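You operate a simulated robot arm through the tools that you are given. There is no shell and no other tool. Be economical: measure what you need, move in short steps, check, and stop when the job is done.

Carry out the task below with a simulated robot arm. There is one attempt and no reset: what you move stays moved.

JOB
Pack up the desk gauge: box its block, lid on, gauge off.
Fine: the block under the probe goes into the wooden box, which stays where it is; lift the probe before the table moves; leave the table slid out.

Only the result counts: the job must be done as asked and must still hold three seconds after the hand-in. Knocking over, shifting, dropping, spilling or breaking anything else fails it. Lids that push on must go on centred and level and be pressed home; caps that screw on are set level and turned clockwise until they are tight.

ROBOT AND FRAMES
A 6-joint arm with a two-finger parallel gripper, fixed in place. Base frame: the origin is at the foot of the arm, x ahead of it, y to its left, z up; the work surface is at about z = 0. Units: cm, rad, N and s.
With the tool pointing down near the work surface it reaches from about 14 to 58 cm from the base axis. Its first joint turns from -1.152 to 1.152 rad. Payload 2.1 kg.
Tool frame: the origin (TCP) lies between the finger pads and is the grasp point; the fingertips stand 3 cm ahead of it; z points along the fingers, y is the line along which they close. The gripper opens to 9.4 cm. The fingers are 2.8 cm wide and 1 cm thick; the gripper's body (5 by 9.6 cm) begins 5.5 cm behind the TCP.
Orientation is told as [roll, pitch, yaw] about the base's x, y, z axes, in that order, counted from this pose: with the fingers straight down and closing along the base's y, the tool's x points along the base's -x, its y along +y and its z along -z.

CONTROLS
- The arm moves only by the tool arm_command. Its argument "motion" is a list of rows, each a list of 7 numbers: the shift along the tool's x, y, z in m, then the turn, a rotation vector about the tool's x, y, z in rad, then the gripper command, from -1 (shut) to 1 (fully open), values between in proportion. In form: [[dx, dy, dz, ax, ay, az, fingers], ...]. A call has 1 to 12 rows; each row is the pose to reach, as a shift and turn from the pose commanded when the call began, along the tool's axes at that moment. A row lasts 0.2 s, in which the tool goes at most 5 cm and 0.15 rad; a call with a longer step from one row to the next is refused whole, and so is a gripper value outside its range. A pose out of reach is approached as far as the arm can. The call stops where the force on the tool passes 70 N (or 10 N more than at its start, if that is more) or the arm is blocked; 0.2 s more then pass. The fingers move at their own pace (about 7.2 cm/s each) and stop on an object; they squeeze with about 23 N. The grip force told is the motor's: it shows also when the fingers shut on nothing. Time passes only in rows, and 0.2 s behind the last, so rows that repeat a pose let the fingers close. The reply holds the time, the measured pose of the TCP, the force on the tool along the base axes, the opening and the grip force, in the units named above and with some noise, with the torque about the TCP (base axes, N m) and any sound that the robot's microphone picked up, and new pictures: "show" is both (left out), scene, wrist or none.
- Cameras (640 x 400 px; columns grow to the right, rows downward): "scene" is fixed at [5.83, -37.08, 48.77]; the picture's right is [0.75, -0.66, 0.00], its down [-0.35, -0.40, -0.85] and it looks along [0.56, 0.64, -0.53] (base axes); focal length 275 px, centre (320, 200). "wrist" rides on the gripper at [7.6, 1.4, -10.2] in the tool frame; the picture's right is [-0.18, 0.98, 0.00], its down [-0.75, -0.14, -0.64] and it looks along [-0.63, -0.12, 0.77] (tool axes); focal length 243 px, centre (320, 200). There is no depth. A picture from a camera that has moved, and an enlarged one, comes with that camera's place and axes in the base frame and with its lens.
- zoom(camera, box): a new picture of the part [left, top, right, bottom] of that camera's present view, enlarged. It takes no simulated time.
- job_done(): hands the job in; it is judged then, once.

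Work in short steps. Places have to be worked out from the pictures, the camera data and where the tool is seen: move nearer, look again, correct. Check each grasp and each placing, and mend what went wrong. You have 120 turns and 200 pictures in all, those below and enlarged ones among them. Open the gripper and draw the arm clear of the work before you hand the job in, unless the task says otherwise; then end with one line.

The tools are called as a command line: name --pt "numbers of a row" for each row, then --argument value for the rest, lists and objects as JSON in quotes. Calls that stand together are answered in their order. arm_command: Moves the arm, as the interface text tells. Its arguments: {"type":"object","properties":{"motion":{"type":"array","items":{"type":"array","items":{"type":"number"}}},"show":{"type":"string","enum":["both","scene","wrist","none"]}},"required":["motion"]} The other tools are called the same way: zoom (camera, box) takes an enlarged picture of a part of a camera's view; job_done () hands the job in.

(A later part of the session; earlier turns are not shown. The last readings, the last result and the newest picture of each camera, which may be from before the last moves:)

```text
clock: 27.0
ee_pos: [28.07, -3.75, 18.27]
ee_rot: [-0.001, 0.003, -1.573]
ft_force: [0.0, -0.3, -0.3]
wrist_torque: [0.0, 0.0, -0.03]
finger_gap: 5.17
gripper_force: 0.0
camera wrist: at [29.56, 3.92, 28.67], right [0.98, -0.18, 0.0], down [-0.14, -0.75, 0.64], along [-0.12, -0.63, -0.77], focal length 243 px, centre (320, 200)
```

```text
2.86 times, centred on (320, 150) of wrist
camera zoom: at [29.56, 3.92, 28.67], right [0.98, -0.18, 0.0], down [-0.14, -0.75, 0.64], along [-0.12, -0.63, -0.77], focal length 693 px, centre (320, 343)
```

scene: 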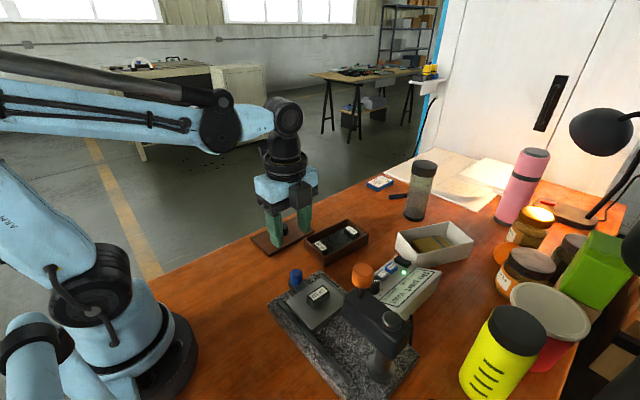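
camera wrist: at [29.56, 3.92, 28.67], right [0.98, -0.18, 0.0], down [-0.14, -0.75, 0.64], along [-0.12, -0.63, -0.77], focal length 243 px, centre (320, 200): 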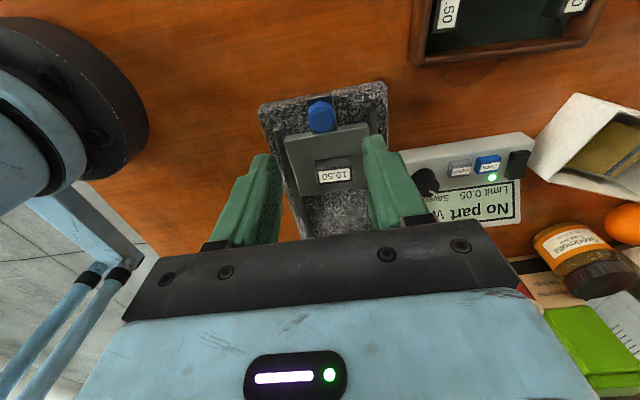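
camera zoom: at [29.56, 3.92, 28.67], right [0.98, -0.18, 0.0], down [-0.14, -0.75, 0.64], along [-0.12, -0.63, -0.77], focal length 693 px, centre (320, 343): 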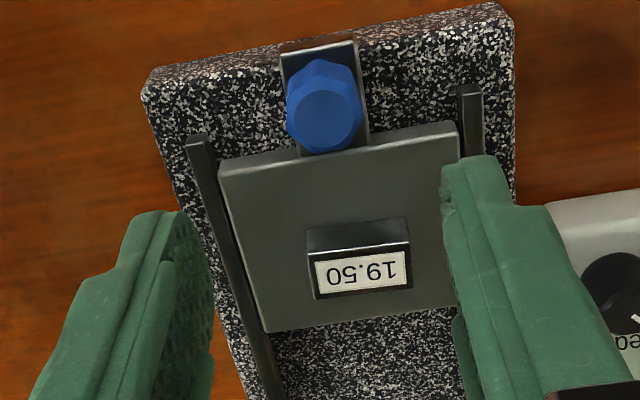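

Block centre ≈ (28.3,-10.9), top z≈6.6, long side along x. I turn back to yaw 0 over it, so the fingers will close on its short sides along y.

arm_command --pt "-0.01 0.002 0 0 0 -0.15 0" --pt "-0.02 0.002 0 0 0 -0.3 0" --pt "-0.03 0.002 0 0 0 -0.45 0" --pt "-0.04 0.002 0 0 0 -0.6 0" --pt "-0.05 0.002 0 0 0 -0.75 0" --pt "-0.06 0.002 0 0 0 -0.9 0" --pt "-0.0715 0.002 0 0 0 -1.05 0" --pt "-0.0715 0.002 0 0 0 -1.2 0" --pt "-0.0715 0.002 0 0 0 -1.35 0" --pt "-0.0715 0.002 0 0 0 -1.5 0" --pt "-0.0715 0.002 0.02 0 0 -1.57 0" --pt "-0.0715 0.002 0.04 0 0 -1.57 0" --show "wrist"

zoom --camera "wrist" --box '[230, 60, 410, 220]'

zoom --camera "scene" --box '[250, 220, 400, 340]'

```text
clock: 29.6
ee_pos: [28.22, -10.77, 14.07]
ee_rot: [0.002, -0.002, 0.001]
ft_force: [-0.2, -0.1, 0.2]
wrist_torque: [0.0, 0.0, 0.01]
finger_gap: 4.72
gripper_force: 0.1
camera wrist: at [20.63, -9.47, 24.48], right [0.18, 0.98, 0.0], down [0.75, -0.14, 0.64], along [0.63, -0.12, -0.77], focal length 243 px, centre (320, 200)
```

wrist: 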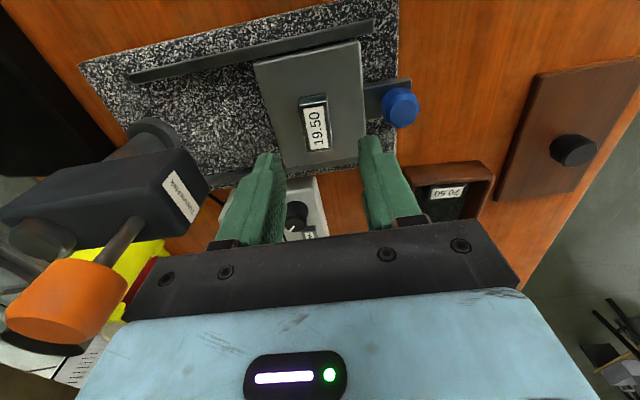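

```text
2.50 times, centred on (320, 140) of wrist
camera zoom: at [20.63, -9.47, 24.48], right [0.18, 0.98, 0.0], down [0.75, -0.14, 0.64], along [0.63, -0.12, -0.77], focal length 606 px, centre (320, 350)
```

zoom: 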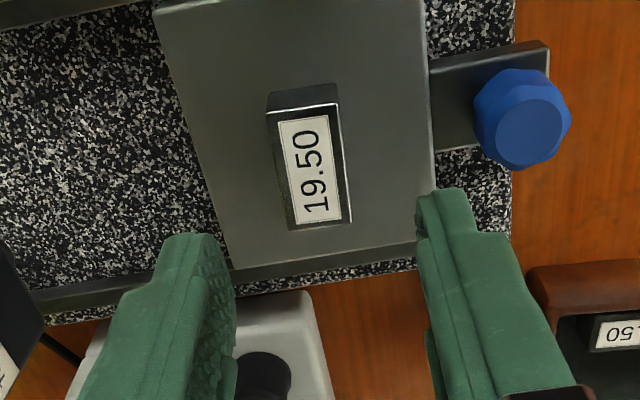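

```text
3.33 times, centred on (325, 280) of scene
camera zoom: at [5.83, -37.08, 48.77], right [0.75, -0.66, 0.0], down [-0.35, -0.4, -0.85], along [0.56, 0.64, -0.53], focal length 917 px, centre (303, -67)
```

zoom: 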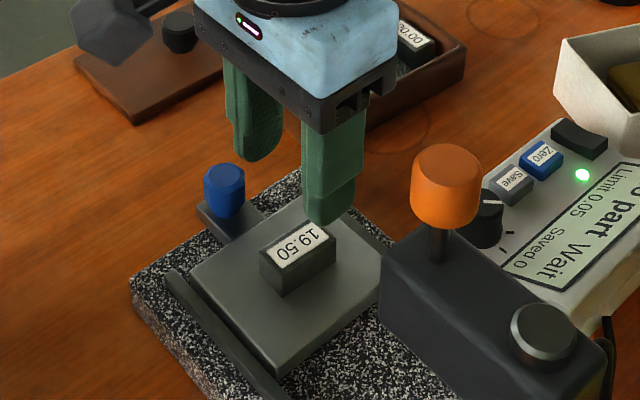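

Block at (28.1,-11.1). I descend so tips stop ~4 mm above the table and close.

arm_command --pt "0.001 -0.003 0.03 0 0 0 0" --pt "0.001 -0.003 0.05 0 0 0 0" --pt "0.001 -0.003 0.059 0 0 0 0" --pt "0.001 -0.003 0.059 0 0 0 -0.4" --pt "0.001 -0.003 0.059 0 0 0 -1" --pt "0.001 -0.003 0.059 0 0 0 -1" --pt "0.001 -0.003 0.059 0 0 0 -1" --show "wrist"

zoom --camera "scene" --box '[250, 220, 400, 340]'

```text
clock: 31.2
ee_pos: [28.06, -11.08, 8.41]
ee_rot: [0.002, -0.001, 0.002]
ft_force: [0.2, -0.1, 0.3]
wrist_torque: [0.02, -0.04, -0.01]
finger_gap: 2.14
gripper_force: 22.5
camera wrist: at [20.5, -9.63, 18.67], right [0.18, 0.98, 0.0], down [0.75, -0.14, 0.64], along [0.63, -0.12, -0.77], focal length 243 px, centre (320, 200)
```

wrist: 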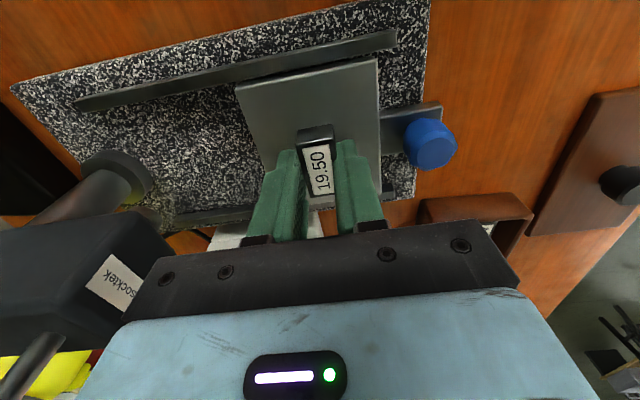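

```text
3.33 times, centred on (325, 280) of scene
camera zoom: at [5.83, -37.08, 48.77], right [0.75, -0.66, 0.0], down [-0.35, -0.4, -0.85], along [0.56, 0.64, -0.53], focal length 917 px, centre (303, -67)
```

zoom: 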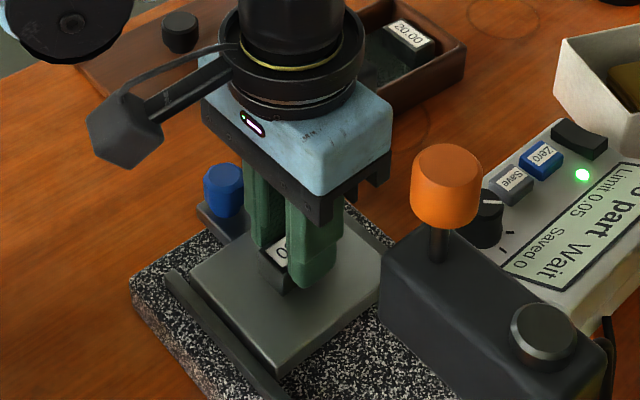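

Block held (gap 2.14). I lift straight up, then move toward the box and look down on it.

arm_command --pt "0 0 -0.03 0 0 0 -1" --pt "0 0 -0.07 0 0 0 -1" --pt "0 0 -0.11 0 0 0 -1" --pt "0 0 -0.15 0 0 0 -1" --pt "-0.01 0.04 -0.16 0 0 0 -1" --pt "-0.03 0.08 -0.16 0 0 0 -1" --pt "-0.05 0.12 -0.16 0 0 0 -1" --pt "-0.05 0.12 -0.16 0 0 0 -1" --show "both"

zoom --camera "wrist" --box '[240, 60, 440, 200]'

```text
clock: 33.0
ee_pos: [33.07, 0.91, 24.24]
ee_rot: [0.002, 0.001, -0.004]
ft_force: [0.0, 0.8, -1.1]
wrist_torque: [0.04, -0.01, -0.01]
finger_gap: 2.13
gripper_force: 23.3
camera wrist: at [25.57, 2.37, 34.55], right [0.19, 0.98, 0.0], down [0.75, -0.14, 0.64], along [0.63, -0.12, -0.77], focal length 243 px, centre (320, 200)
```

scene: 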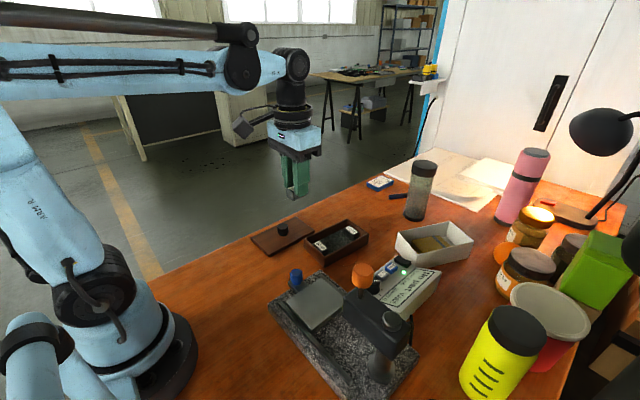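
wrist: 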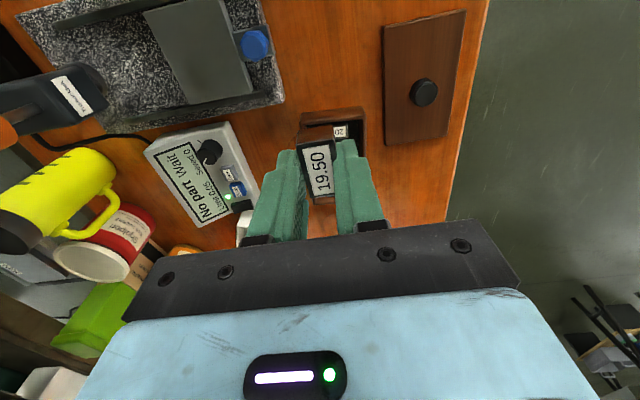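

```text
2.86 times, centred on (340, 130) of wrist
camera zoom: at [25.57, 2.37, 34.55], right [0.19, 0.98, 0.0], down [0.75, -0.14, 0.64], along [0.63, -0.12, -0.77], focal length 693 px, centre (263, 400)
```

zoom: 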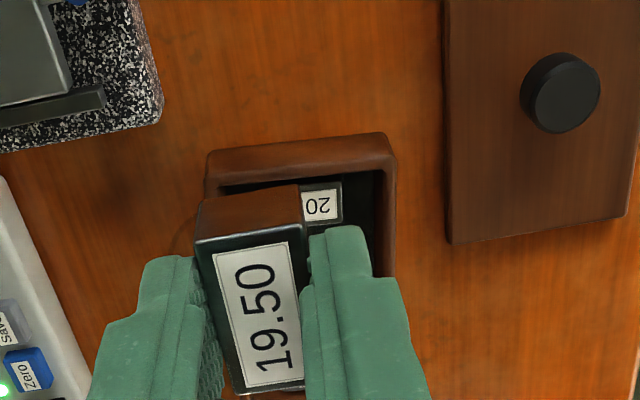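

zoom --camera "scene" --box '[295, 205, 385, 270]'

zoom --camera "scene" --box '[240, 205, 330, 270]'

```text
6.15 times, centred on (340, 238) of scene
camera zoom: at [5.83, -37.08, 48.77], right [0.75, -0.66, 0.0], down [-0.35, -0.4, -0.85], along [0.56, 0.64, -0.53], focal length 1693 px, centre (197, -31)
```

zoom: 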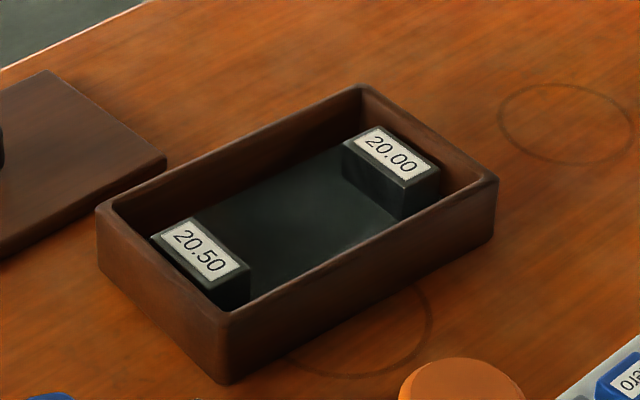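

```text
6.15 times, centred on (285, 238) of scene
camera zoom: at [5.83, -37.08, 48.77], right [0.75, -0.66, 0.0], down [-0.35, -0.4, -0.85], along [0.56, 0.64, -0.53], focal length 1693 px, centre (535, -31)
```

zoom: 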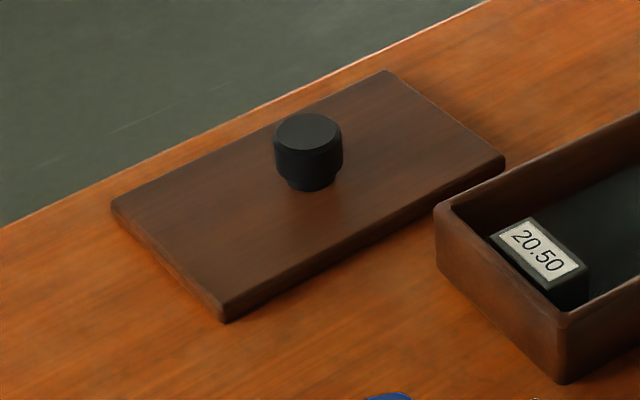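

Box: centre (45.0,1.3), about 14.2×8.3, yaw ≈ -0.10 rad, rim z≈3.6; middle space free. I carry the block above the centre while turning to yaw +1.47 so it lies like the other two.

arm_command --pt "-0.02 0.001 0 0 0 -0.147 -1" --pt "-0.04 0.001 0 0 0 -0.294 -1" --pt "-0.06 0.002 0 0 0 -0.441 -1" --pt "-0.08 0.003 0 0 0 -0.588 -1" --pt "-0.1 0.004 0 0 0 -0.735 -1" --pt "-0.119 0.004 0 0 0 -0.882 -1" --pt "-0.119 0.004 0 0 0 -1.029 -1" --pt "-0.119 0.004 0.02 0 0 -1.176 -1" --pt "-0.119 0.004 0.05 0 0 -1.323 -1" --pt "-0.119 0.004 0.08 0 0 -1.47 -1" --pt "-0.119 0.004 0.1 0 0 -1.47 -1" --pt "-0.119 0.004 0.1 0 0 -1.47 -1" --show "both"

zoom --camera "wrist" --box '[220, 60, 420, 240]'

zoom --camera "scene" --box '[275, 170, 395, 270]'

```text
clock: 35.6
ee_pos: [45.05, 1.52, 14.27]
ee_rot: [0.0, -0.003, 1.47]
ft_force: [0.0, 0.7, -1.7]
wrist_torque: [-0.03, -0.01, 0.0]
finger_gap: 2.17
gripper_force: 23.2
camera wrist: at [42.94, -5.94, 24.58], right [-0.96, 0.28, 0.0], down [0.22, 0.73, 0.64], along [0.18, 0.62, -0.77], focal length 243 px, centre (320, 200)
```

scene: 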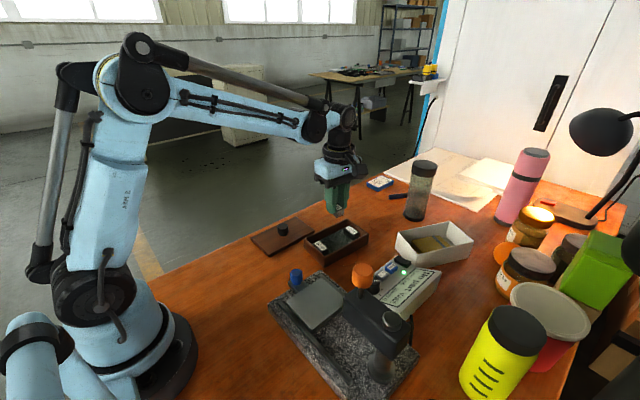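
wrist: 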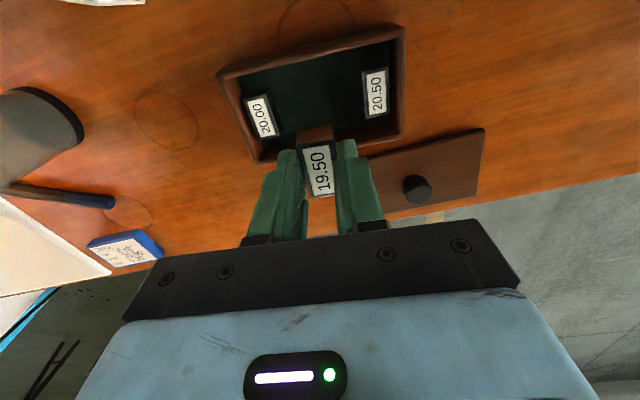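

```text
2.22 times, centred on (320, 150) of wrist
camera zoom: at [42.94, -5.94, 24.58], right [-0.96, 0.28, 0.0], down [0.22, 0.73, 0.64], along [0.18, 0.62, -0.77], focal length 539 px, centre (320, 311)
```

zoom: 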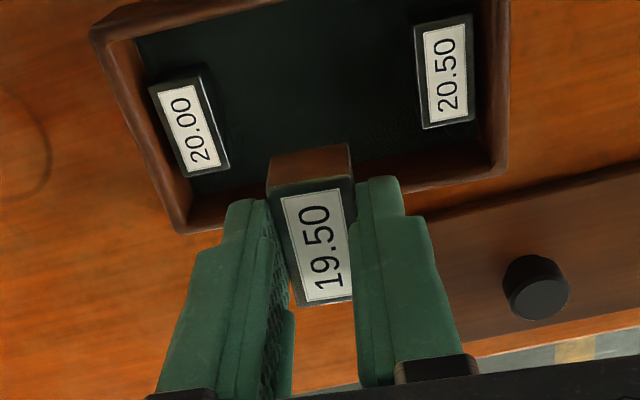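

```text
4.00 times, centred on (335, 220) of scene
camera zoom: at [5.83, -37.08, 48.77], right [0.75, -0.66, 0.0], down [-0.35, -0.4, -0.85], along [0.56, 0.64, -0.53], focal length 1101 px, centre (260, 120)
```

zoom: 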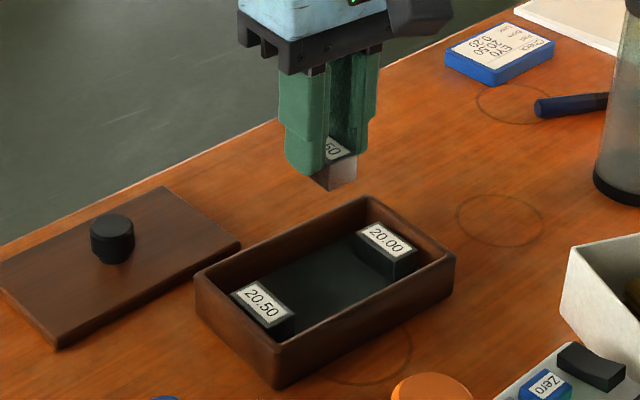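

Aligned. I lower to about 1 cm above the floor of the box and check.

arm_command --pt "0.002 0 0.04 0 0 0 -1" --pt "0.002 0 0.07 0 0 0 -1" --pt "0.002 0 0.088 0 0 0 -1" --pt "0.002 0 0.088 0 0 0 -1" --show "wrist"

zoom --camera "scene" --box '[275, 170, 395, 270]'

```text
clock: 36.6
ee_pos: [45.07, 1.28, 5.55]
ee_rot: [0.0, -0.001, 1.471]
ft_force: [-0.5, 0.4, -1.2]
wrist_torque: [-0.01, 0.01, -0.02]
finger_gap: 2.17
gripper_force: 22.6
camera wrist: at [42.91, -6.22, 15.9], right [-0.96, 0.28, 0.0], down [0.22, 0.73, 0.64], along [0.18, 0.62, -0.77], focal length 243 px, centre (320, 200)
```

wrist: 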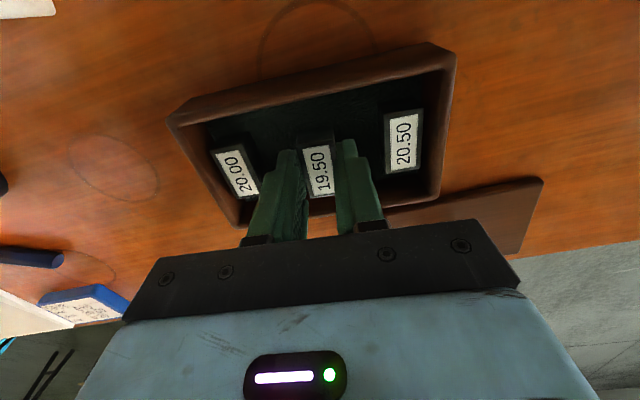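

```text
4.00 times, centred on (335, 220) of scene
camera zoom: at [5.83, -37.08, 48.77], right [0.75, -0.66, 0.0], down [-0.35, -0.4, -0.85], along [0.56, 0.64, -0.53], focal length 1101 px, centre (260, 120)
```

zoom: 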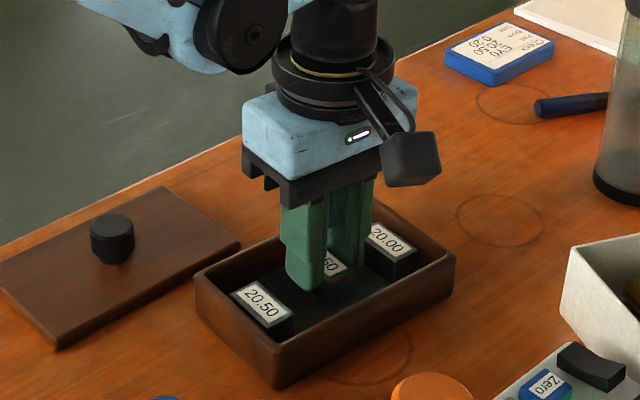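

arm_command --pt "0 0 0.003 0 0 0 -1" --pt "0 0 0.006 0 0 0 -1" --pt "0 0 0.008 0 0 0 -1" --pt "0 0 0.008 0 0 0 -1" --show "none"

```text
clock: 37.6
ee_pos: [44.92, 1.16, 4.76]
ee_rot: [0.001, -0.002, 1.47]
ft_force: [0.2, 0.2, -1.9]
wrist_torque: [0.0, 0.0, -0.01]
finger_gap: 2.15
gripper_force: 23.3
```

arm_command --pt "0 0 0.0015 0 0 0 -1" --pt "0 0 0.003 0 0 0 -1" --pt "0 0 0.0045 0 0 0 -1" --pt "0 0 0.0045 0 0 0 -1" --show "none"

```text
clock: 38.6
ee_pos: [44.9, 1.11, 4.3]
ee_rot: [0.001, -0.002, 1.47]
ft_force: [-2.6, 1.6, 17.6]
wrist_torque: [0.02, 0.1, -0.04]
finger_gap: 2.15
gripper_force: 23.2
```

Contact with the box floor (17.6 N). I ease off, open slightly and rise.

arm_command --pt "0 0 -0.0015 0 0 0 -1" --pt "0 0 -0.0015 0 0 0 -0.3" --pt "0 0 -0.0015 0 0 0 -0.3" --pt "0 0 -0.03 0 0 0 -0.3" --pt "0 0 -0.07 0 0 0 -0.3" --pt "0 0 -0.11 0 0 0 -0.3" --pt "0 0 -0.15 0 0 0 0" --pt "0 0 -0.15 0 0 0 0.2" --show "wrist"

zoom --camera "scene" --box '[240, 190, 390, 280]'

zoom --camera "wrist" --box '[230, 30, 510, 230]'

```text
clock: 40.4
ee_pos: [45.14, 1.1, 19.52]
ee_rot: [0.001, -0.003, 1.468]
ft_force: [0.3, -0.3, -0.1]
wrist_torque: [0.02, 0.01, 0.01]
finger_gap: 5.62
gripper_force: 0.0
camera wrist: at [42.96, -6.39, 29.69], right [-0.96, 0.28, 0.0], down [0.22, 0.73, 0.64], along [0.18, 0.62, -0.77], focal length 243 px, centre (320, 200)
```

wrist: 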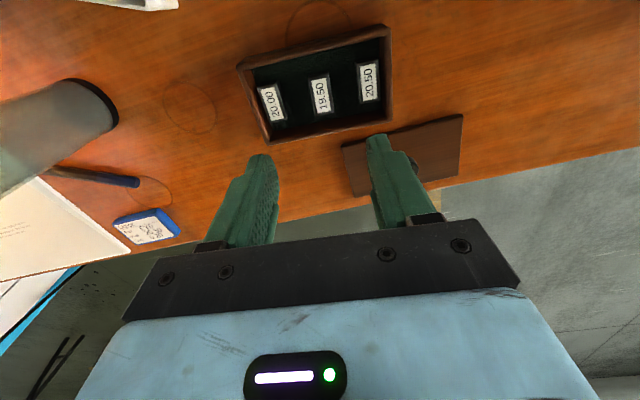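

```text
4.27 times, centred on (315, 235) of scene
camera zoom: at [5.83, -37.08, 48.77], right [0.75, -0.66, 0.0], down [-0.35, -0.4, -0.85], along [0.56, 0.64, -0.53], focal length 1174 px, centre (341, 51)
```

zoom: 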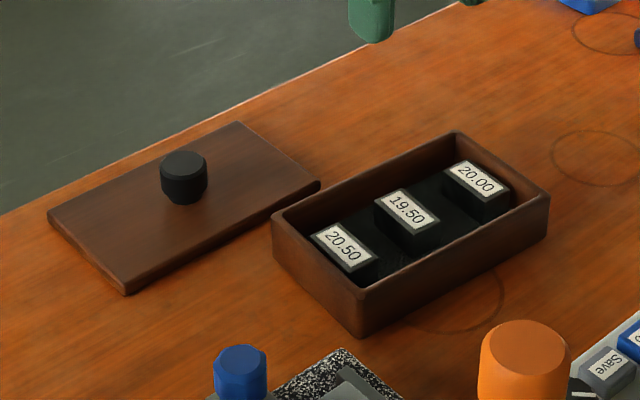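

```text
2.00 times, centred on (370, 130) of wrist
camera zoom: at [42.96, -6.39, 29.69], right [-0.96, 0.28, 0.0], down [0.22, 0.73, 0.64], along [0.18, 0.62, -0.77], focal length 485 px, centre (220, 340)
```

zoom: 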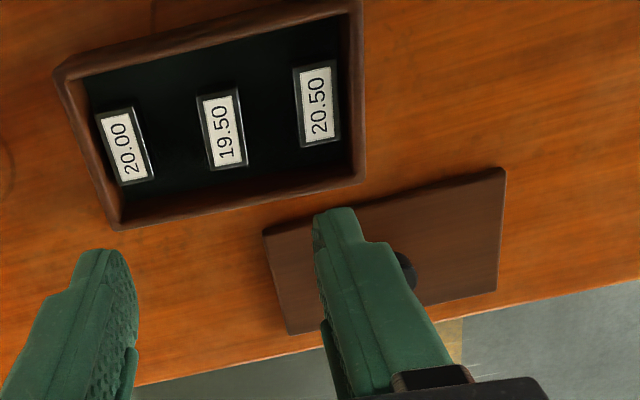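

All three blocks lie flat in the box. Now the lid: centre ≈ (37.1,13.5), 14.9×9, yaw ≈ 0, knob at (37,13.4) with top ~3.2. I turn to yaw 0 and move above it.

arm_command --pt "-0.01 0.008 0 0 0 0.147 0.2" --pt "-0.03 0.025 0 0 0 0.294 0.2" --pt "-0.05 0.04 0 0 0 0.441 0.2" --pt "-0.07 0.056 0 0 0 0.588 0.2" --pt "-0.09 0.072 0 0 0 0.735 0.2" --pt "-0.114 0.093 0 0 0 0.882 0.2" --pt "-0.114 0.093 0 0 0 1.029 0.2" --pt "-0.114 0.093 0 0 0 1.176 0.2" --pt "-0.114 0.093 0 0 0 1.323 0.2" --pt "-0.114 0.093 0.01 0 0 1.468 0.2" --pt "-0.114 0.093 0.04 0 0 1.468 0.2" --pt "-0.114 0.093 0.04 0 0 1.468 0.2" --show "wrist"

zoom --camera "wrist" --box '[200, 40, 480, 240]'

```text
clock: 43.0
ee_pos: [36.93, 13.31, 15.22]
ee_rot: [0.001, -0.002, 0.0]
ft_force: [0.7, 0.2, -0.2]
wrist_torque: [-0.03, 0.0, -0.01]
finger_gap: 5.64
gripper_force: 0.1
camera wrist: at [29.3, 14.74, 25.52], right [0.18, 0.98, 0.0], down [0.75, -0.14, 0.64], along [0.63, -0.12, -0.77], focal length 243 px, centre (320, 200)
```

wrist: 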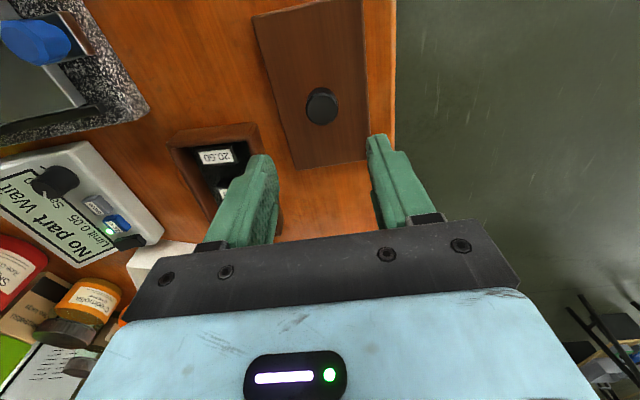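

```text
2.00 times, centred on (340, 140) of wrist
camera zoom: at [29.3, 14.74, 25.52], right [0.18, 0.98, 0.0], down [0.75, -0.14, 0.64], along [0.63, -0.12, -0.77], focal length 485 px, centre (280, 320)
```

zoom: 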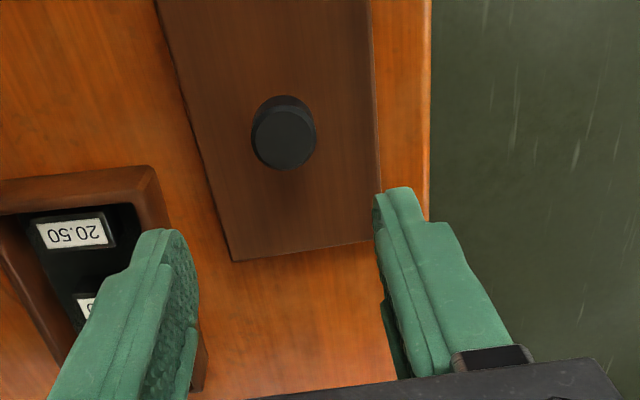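

Knob confirmed at (37.0,13.5). I descend around it to tips ~1.6 cm and close.

arm_command --pt "-0.0005 0.0017 0.045 0 0 0 0.2" --pt "-0.0005 0.0017 0.085 0 0 0 0.2" --pt "-0.0005 0.0017 0.1 0 0 0 0.2" --pt "-0.0005 0.0017 0.105 0 0 0 0.2" --pt "-0.0005 0.0017 0.105 0 0 0 -0.3" --pt "-0.0005 0.0017 0.105 0 0 0 -1" --pt "-0.0005 0.0017 0.105 0 0 0 -1" --pt "-0.0005 0.0017 0.105 0 0 0 -1" --show "wrist"

zoom --camera "scene" --box '[230, 180, 350, 280]'

```text
clock: 44.8
ee_pos: [36.87, 13.58, 5.0]
ee_rot: [0.001, -0.002, 0.002]
ft_force: [0.2, 0.6, 1.0]
wrist_torque: [0.04, 0.01, 0.03]
finger_gap: 2.87
gripper_force: 23.1
camera wrist: at [29.33, 14.99, 15.23], right [0.18, 0.98, 0.0], down [0.75, -0.14, 0.64], along [0.63, -0.12, -0.77], focal length 243 px, centre (320, 200)
```

wrist: 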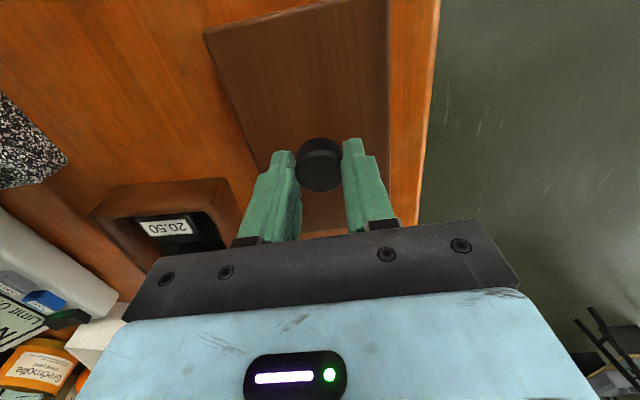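

```text
4.00 times, centred on (290, 230) of scene
camera zoom: at [5.83, -37.08, 48.77], right [0.75, -0.66, 0.0], down [-0.35, -0.4, -0.85], along [0.56, 0.64, -0.53], focal length 1101 px, centre (440, 80)
```

zoom: 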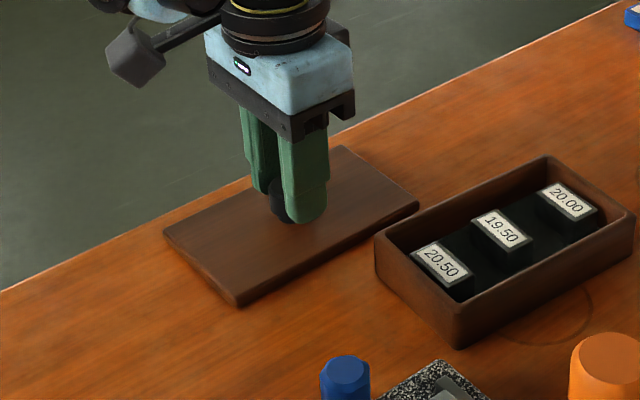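

Gripped. I lift gently and check the lid hangs level.

arm_command --pt "0 0 -0.01 0 0 0 -1" --pt "0 0 -0.03 0 0 0 -1" --pt "0 0 -0.06 0 0 0 -1" --pt "0 0 -0.09 0 0 0 -1" --pt "0 0 -0.09 0 0 0 -1" --show "wrist"

zoom --camera "scene" --box '[220, 130, 400, 280]'

```text
clock: 46.0
ee_pos: [37.06, 13.64, 14.02]
ee_rot: [0.002, 0.0, 0.001]
ft_force: [-0.3, 0.3, -1.6]
wrist_torque: [0.01, -0.01, -0.03]
finger_gap: 2.9
gripper_force: 23.3
camera wrist: at [29.42, 15.04, 24.31], right [0.18, 0.98, 0.0], down [0.75, -0.14, 0.64], along [0.63, -0.12, -0.77], focal length 243 px, centre (320, 200)
```

wrist: 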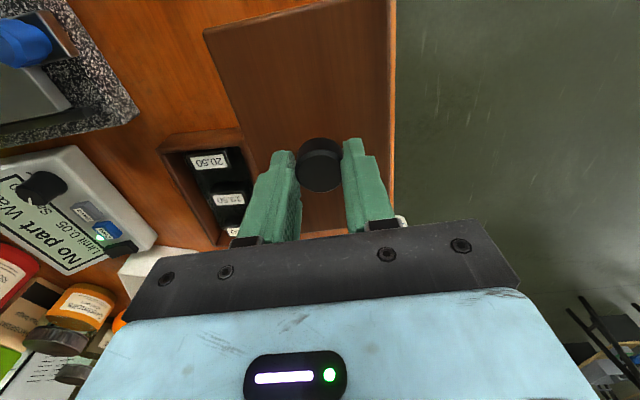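

```text
2.67 times, centred on (310, 205) of scene
camera zoom: at [5.83, -37.08, 48.77], right [0.75, -0.66, 0.0], down [-0.35, -0.4, -0.85], along [0.56, 0.64, -0.53], focal length 734 px, centre (347, 187)
```

zoom: 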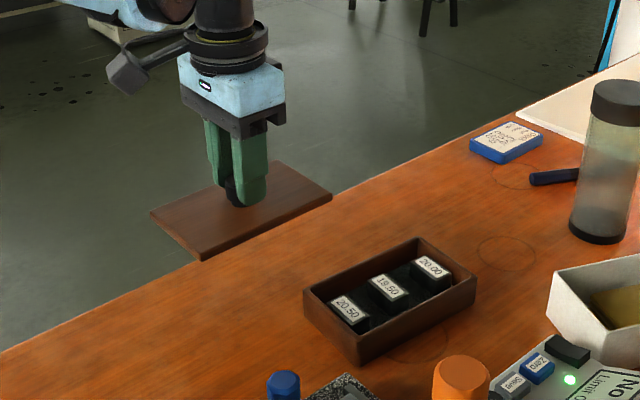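

The lid hangs level, centred on the TCP. I carry it over the box centre (45.0,1.35), turning -0.085 rad to match the box.

arm_command --pt "-0.015 -0.02 0 0 0 0.02 -1" --pt "-0.03 -0.045 0 0 0 0.04 -1" --pt "-0.045 -0.07 0 0 0 0.06 -1" --pt "-0.06 -0.095 0 0 0 0.08 -1" --pt "-0.0794 -0.1229 0 0 0 0.085 -1" --pt "-0.0794 -0.1229 0.03 0 0 0.085 -1" --pt "-0.0794 -0.1229 0.03 0 0 0.085 -1" --show "wrist"

zoom --camera "scene" --box '[280, 170, 400, 270]'

```text
clock: 47.6
ee_pos: [44.9, 1.17, 11.04]
ee_rot: [0.002, -0.001, -0.083]
ft_force: [-0.2, -0.4, -1.0]
wrist_torque: [0.02, -0.01, 0.01]
finger_gap: 2.9
gripper_force: 23.1
camera wrist: at [37.51, 3.21, 21.22], right [0.27, 0.96, 0.0], down [0.74, -0.2, 0.64], along [0.62, -0.17, -0.77], focal length 243 px, centre (320, 200)
```

wrist: 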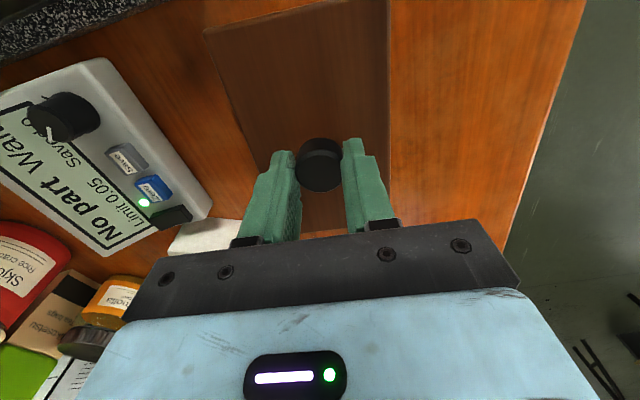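

```text
4.00 times, centred on (340, 220) of scene
camera zoom: at [5.83, -37.09, 48.77], right [0.75, -0.66, 0.0], down [-0.35, -0.4, -0.85], along [0.56, 0.64, -0.53], focal length 1101 px, centre (240, 120)
```

zoom: 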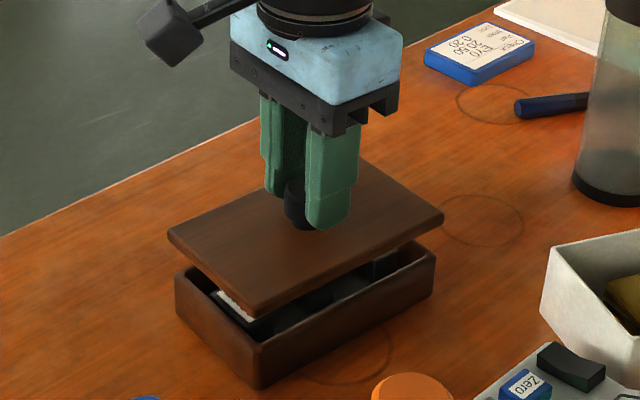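

Lid and box edges are parallel. I nudge +1.5 mm in x and y and lower to just over the rim, then compare edges closely.

arm_command --pt "-0.0016 0.0014 0.008 0 0 0 -1" --pt "-0.0016 0.0014 0.016 0 0 0 -1" --pt "-0.0016 0.0014 0.016 0 0 0 -1" --show "none"

zoom --camera "scene" --box '[300, 200, 390, 275]'

```text
clock: 48.4
ee_pos: [45.1, 1.35, 9.18]
ee_rot: [0.002, 0.0, -0.084]
ft_force: [0.3, 0.2, -0.9]
wrist_torque: [-0.01, 0.02, 0.03]
finger_gap: 2.91
gripper_force: 22.9
```

```text
5.33 times, centred on (345, 238) of scene
camera zoom: at [5.83, -37.08, 48.77], right [0.75, -0.66, 0.0], down [-0.35, -0.4, -0.85], along [0.56, 0.64, -0.53], focal length 1468 px, centre (187, 0)
```

zoom: 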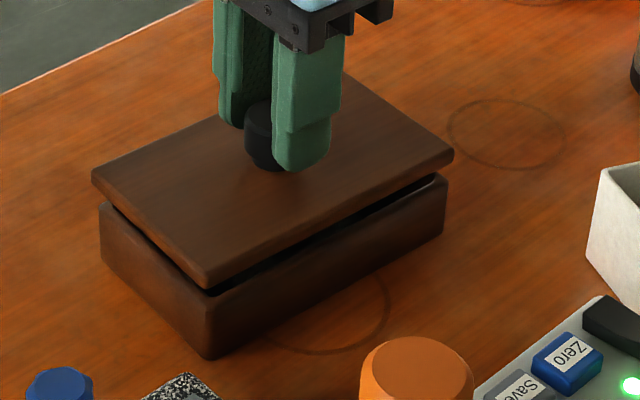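

Overhang is even left and right (≈8 px vs 7 px). I lower slowly until contact.

arm_command --pt "0 0 0.002 0 0 0 -1" --pt "0 0 0.004 0 0 0 -1" --pt "0 0 0.006 0 0 0 -1" --pt "0 0 0.006 0 0 0 -1" --show "none"

zoom --camera "scene" --box '[300, 200, 390, 275]'

```text
clock: 49.4
ee_pos: [45.04, 1.35, 8.71]
ee_rot: [0.002, 0.0, -0.083]
ft_force: [0.6, -0.1, -1.6]
wrist_torque: [0.01, 0.05, 0.01]
finger_gap: 2.87
gripper_force: 23.1
```

```text
5.33 times, centred on (345, 238) of scene
camera zoom: at [5.83, -37.08, 48.77], right [0.75, -0.66, 0.0], down [-0.35, -0.4, -0.85], along [0.56, 0.64, -0.53], focal length 1468 px, centre (187, 0)
```

zoom: 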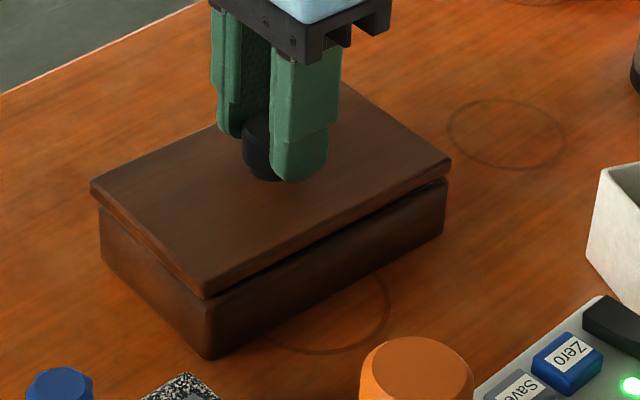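

arm_command --pt "-0.0008 -0.0005 0.002 0 0 0 -1" --pt "-0.0008 -0.0005 0.004 0 0 0 -1" --pt "-0.0008 -0.0005 0.006 0 0 0 -1" --pt "-0.0008 -0.0005 0.006 0 0 0 -1" --show "none"

zoom --camera "scene" --box '[300, 200, 390, 275]'

```text
clock: 50.4
ee_pos: [45.12, 1.26, 8.17]
ee_rot: [0.0, -0.001, -0.086]
ft_force: [-1.3, -11.8, 23.5]
wrist_torque: [-0.32, -0.02, -0.03]
finger_gap: 2.9
gripper_force: 23.7
heard: snap
```

```text
5.33 times, centred on (345, 238) of scene
camera zoom: at [5.82, -37.09, 48.77], right [0.75, -0.66, 0.0], down [-0.35, -0.4, -0.85], along [0.56, 0.64, -0.53], focal length 1468 px, centre (187, 0)
```

zoom: 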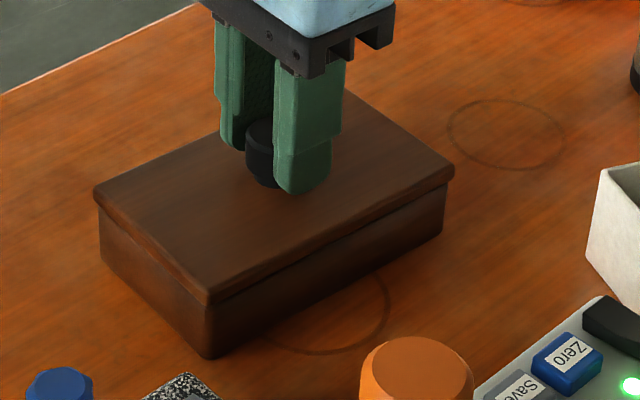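

A snap was heard and the lid sits flush. I press a touch more to be sure it is home, then release and rise.

arm_command --pt "0 0 0.001 0 0 0 -1" --pt "0 0 0.002 0 0 0 -1" --pt "0 0 0.002 0 0 0 -1" --show "none"

```text
clock: 51.2
ee_pos: [45.18, 1.22, 7.84]
ee_rot: [-0.004, -0.004, -0.083]
ft_force: [-0.5, -16.4, 22.8]
wrist_torque: [-0.41, 0.04, -0.06]
finger_gap: 2.89
gripper_force: 23.5
```

Force stays 23 N while z fell, so the pads may be slipping on the knob. I release, rise, close the fingers and press the knob from above.

arm_command --pt "0 0 -0.002 0 0 0 -1" --pt "0 0 -0.002 0 0 0 -0.2" --pt "0 0 -0.002 0 0 0 0" --pt "0 0 -0.03 0 0 0 0" --pt "0 0 -0.05 0 0 0 -0.5" --pt "0 0 -0.05 0 0 0 -1" --pt "0 0 -0.05 0 0 0 -1" --pt "0 0 -0.05 0 0 0 -1" --show "wrist"

zoom --camera "scene" --box '[300, 185, 390, 260]'

```text
clock: 53.0
ee_pos: [45.0, 1.41, 12.78]
ee_rot: [0.0, 0.002, -0.083]
ft_force: [0.4, -0.5, -0.4]
wrist_torque: [-0.03, 0.03, -0.01]
finger_gap: 0.0
gripper_force: 22.9
camera wrist: at [37.68, 3.44, 23.16], right [0.27, 0.96, 0.0], down [0.74, -0.2, 0.64], along [0.62, -0.17, -0.77], focal length 243 px, centre (320, 200)
```

wrist: 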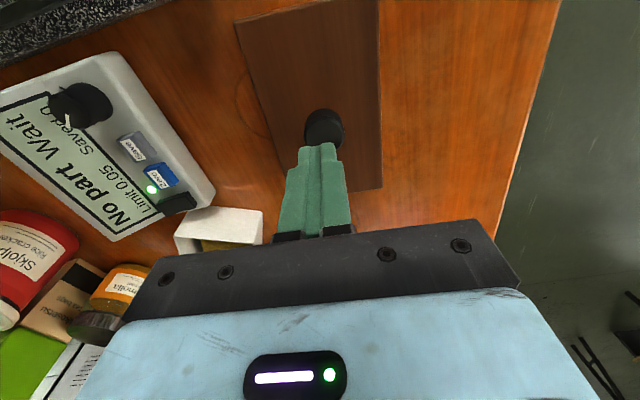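

```text
5.33 times, centred on (345, 222) of scene
camera zoom: at [5.83, -37.08, 48.77], right [0.75, -0.66, 0.0], down [-0.35, -0.4, -0.85], along [0.56, 0.64, -0.53], focal length 1468 px, centre (187, 80)
```

zoom: 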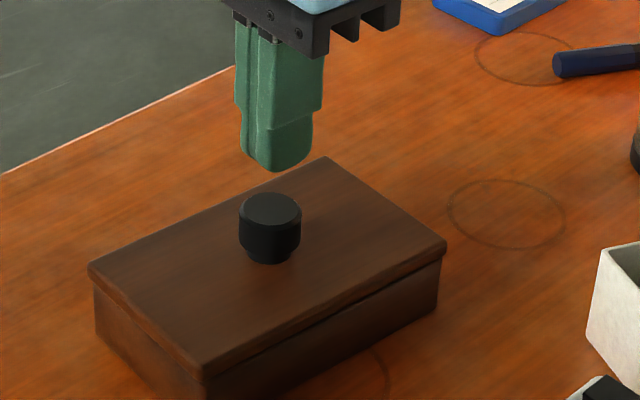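

arm_command --pt "0 0 0.015 0 0 0 -1" --pt "0 0 0.025 0 0 0 -1" --pt "0 0 0.03 0 0 0 -1" --pt "0 0 0.033 0 0 0 -1" --pt "0 0 0.036 0 0 0 -1" --pt "0 0 0.038 0 0 0 -1" --pt "0 0 0.04 0 0 0 -1" --pt "0 0 0.042 0 0 0 -1" --show "none"

```text
clock: 54.1
ee_pos: [45.12, 1.42, 9.93]
ee_rot: [0.002, 0.0, -0.085]
ft_force: [-1.3, -0.4, 19.8]
wrist_torque: [0.04, 0.01, -0.04]
finger_gap: 0.0
gripper_force: 23.5
stopped in row 5: the force on the tool passed its limit (the readings are from after the stop); the commanded pose is now the measured one
```

arm_command --pt "0 0 0.0015 0 0 0 -1" --pt "0 0 0.003 0 0 0 -1" --pt "0 0 0.003 0 0 0 -1" --show "none"

zoom --camera "scene" --box '[300, 210, 390, 275]'

```text
clock: 54.6
ee_pos: [45.05, 1.46, 9.9]
ee_rot: [0.002, 0.001, -0.083]
ft_force: [0.6, 0.3, 20.2]
wrist_torque: [0.05, -0.01, -0.07]
finger_gap: 0.02
gripper_force: 22.6
stopped in row 2: the force on the tool passed its limit (the readings are from after the stop); the commanded pose is now the measured one
```

```text
6.15 times, centred on (345, 242) of scene
camera zoom: at [5.82, -37.08, 48.77], right [0.75, -0.66, 0.0], down [-0.35, -0.4, -0.85], along [0.56, 0.64, -0.53], focal length 1693 px, centre (166, -62)
```

zoom: 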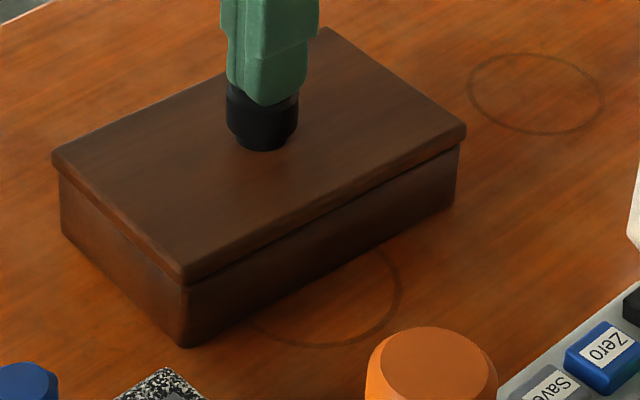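

The lid is firm at over 70 N, level and centred; box unmoved. Next the power rocker, triangulated at about (49.7,-15.3,3.9). I rise and move over for a close look.

arm_command --pt "0 0 -0.04 0 0 0 -1" --pt "0 0 -0.08 0 0 0 -1" --pt "-0.004 -0.04 -0.08 0 0 -0.04 -1" --pt "-0.008 -0.08 -0.08 0 0 -0.083 -1" --pt "-0.012 -0.12 -0.08 0 0 -0.083 -1" --pt "-0.012 -0.145 -0.08 0 0 -0.083 -1" --pt "-0.012 -0.145 -0.08 0 0 -0.083 -1" --show "both"

zoom --camera "wrist" --box '[200, 60, 380, 220]'

zoom --camera "scene" --box '[370, 240, 430, 290]'

```text
clock: 56.2
ee_pos: [45.26, -13.17, 17.74]
ee_rot: [0.002, 0.002, -0.001]
ft_force: [0.5, -0.3, -0.3]
wrist_torque: [-0.01, 0.0, -0.02]
finger_gap: 0.0
gripper_force: 22.9
camera wrist: at [37.68, -11.75, 27.96], right [0.18, 0.98, 0.0], down [0.75, -0.14, 0.64], along [0.63, -0.12, -0.77], focal length 243 px, centre (320, 200)
```

scene: 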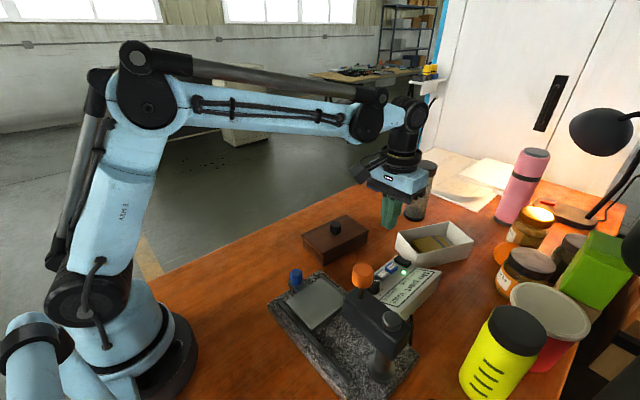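
wrist: 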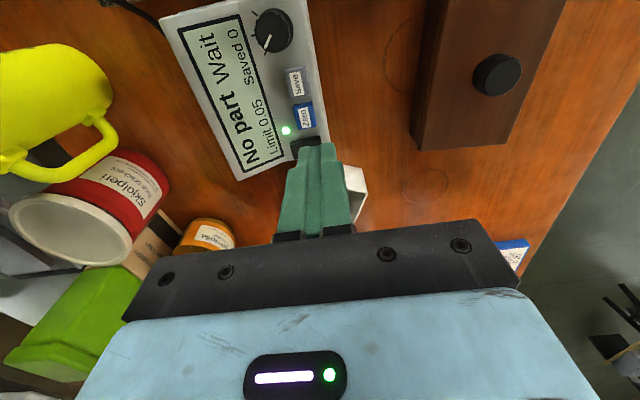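

```text
2.50 times, centred on (290, 140) of wrist
camera zoom: at [37.68, -11.75, 27.96], right [0.18, 0.98, 0.0], down [0.75, -0.14, 0.64], along [0.63, -0.12, -0.77], focal length 606 px, centre (395, 350)
```

zoom: 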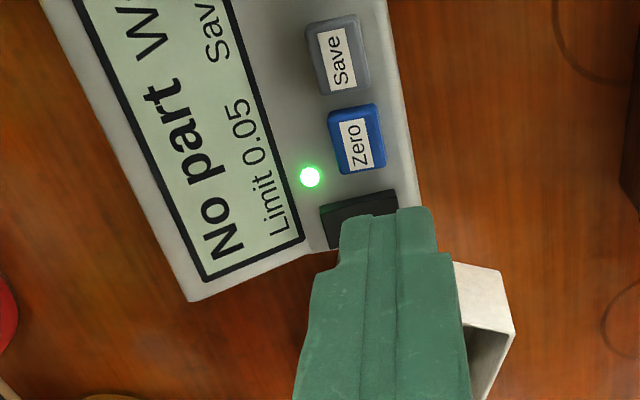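

```text
8.00 times, centred on (400, 265) of scene
camera zoom: at [5.83, -37.09, 48.77], right [0.75, -0.66, 0.0], down [-0.35, -0.4, -0.85], along [0.56, 0.64, -0.53], focal length 2201 px, centre (-320, -320)
```

zoom: 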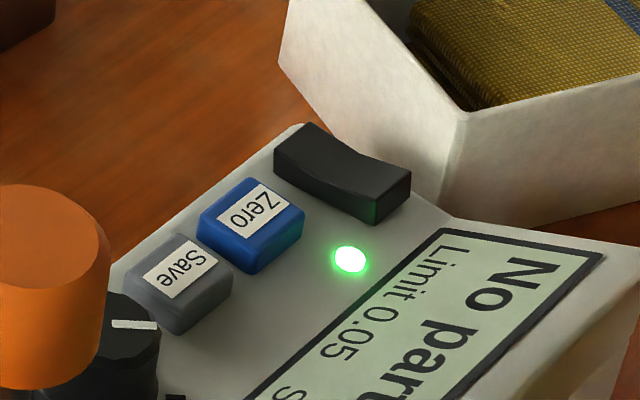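

zoom --camera "scene" --box '[391, 251, 413, 269]'

arm_command --pt "0.02 0.01 0 0 0 0 -1" --pt "0.05 0.02 0 0 0 0 -1" --pt "0.07 0.03 0.02 0 0 0 -1" --pt "0.07 0.03 0.02 0 0 0 -1" --show "none"

zoom --camera "wrist" --box '[180, 80, 340, 220]'

```text
16.00 times, centred on (402, 260) of scene
camera zoom: at [5.83, -37.09, 48.77], right [0.75, -0.66, 0.0], down [-0.35, -0.4, -0.85], along [0.56, 0.64, -0.53], focal length 4403 px, centre (-992, -760)
```

zoom: 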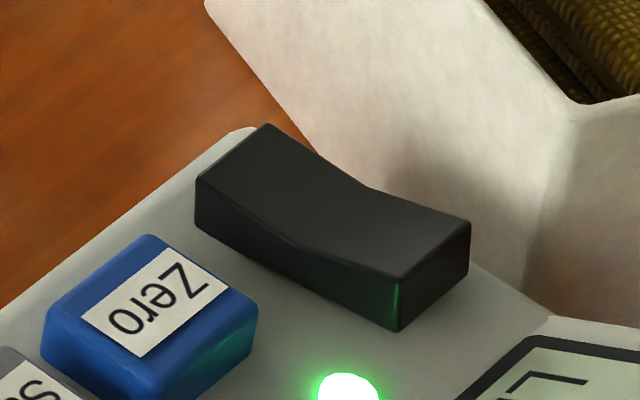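

```text
clock: 57.2
ee_pos: [38.29, -10.13, 15.62]
ee_rot: [0.003, 0.002, 0.0]
ft_force: [-0.6, 0.3, 0.3]
wrist_torque: [0.0, -0.03, 0.01]
finger_gap: 0.0
gripper_force: 22.7
```

```text
2.86 times, centred on (260, 150) of wrist
camera zoom: at [30.7, -8.71, 26.02], right [0.18, 0.98, 0.0], down [0.75, -0.14, 0.64], along [0.63, -0.12, -0.77], focal length 693 px, centre (491, 343)
```

zoom: 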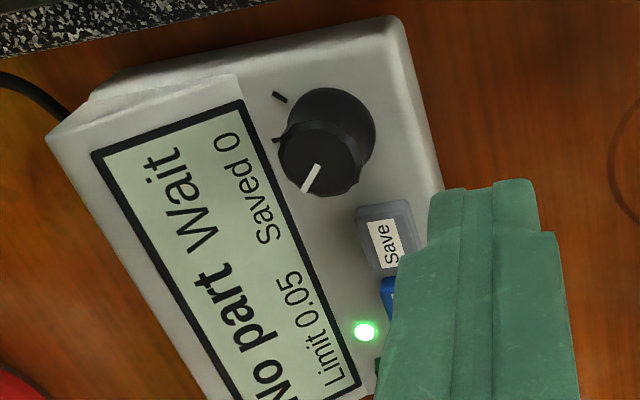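

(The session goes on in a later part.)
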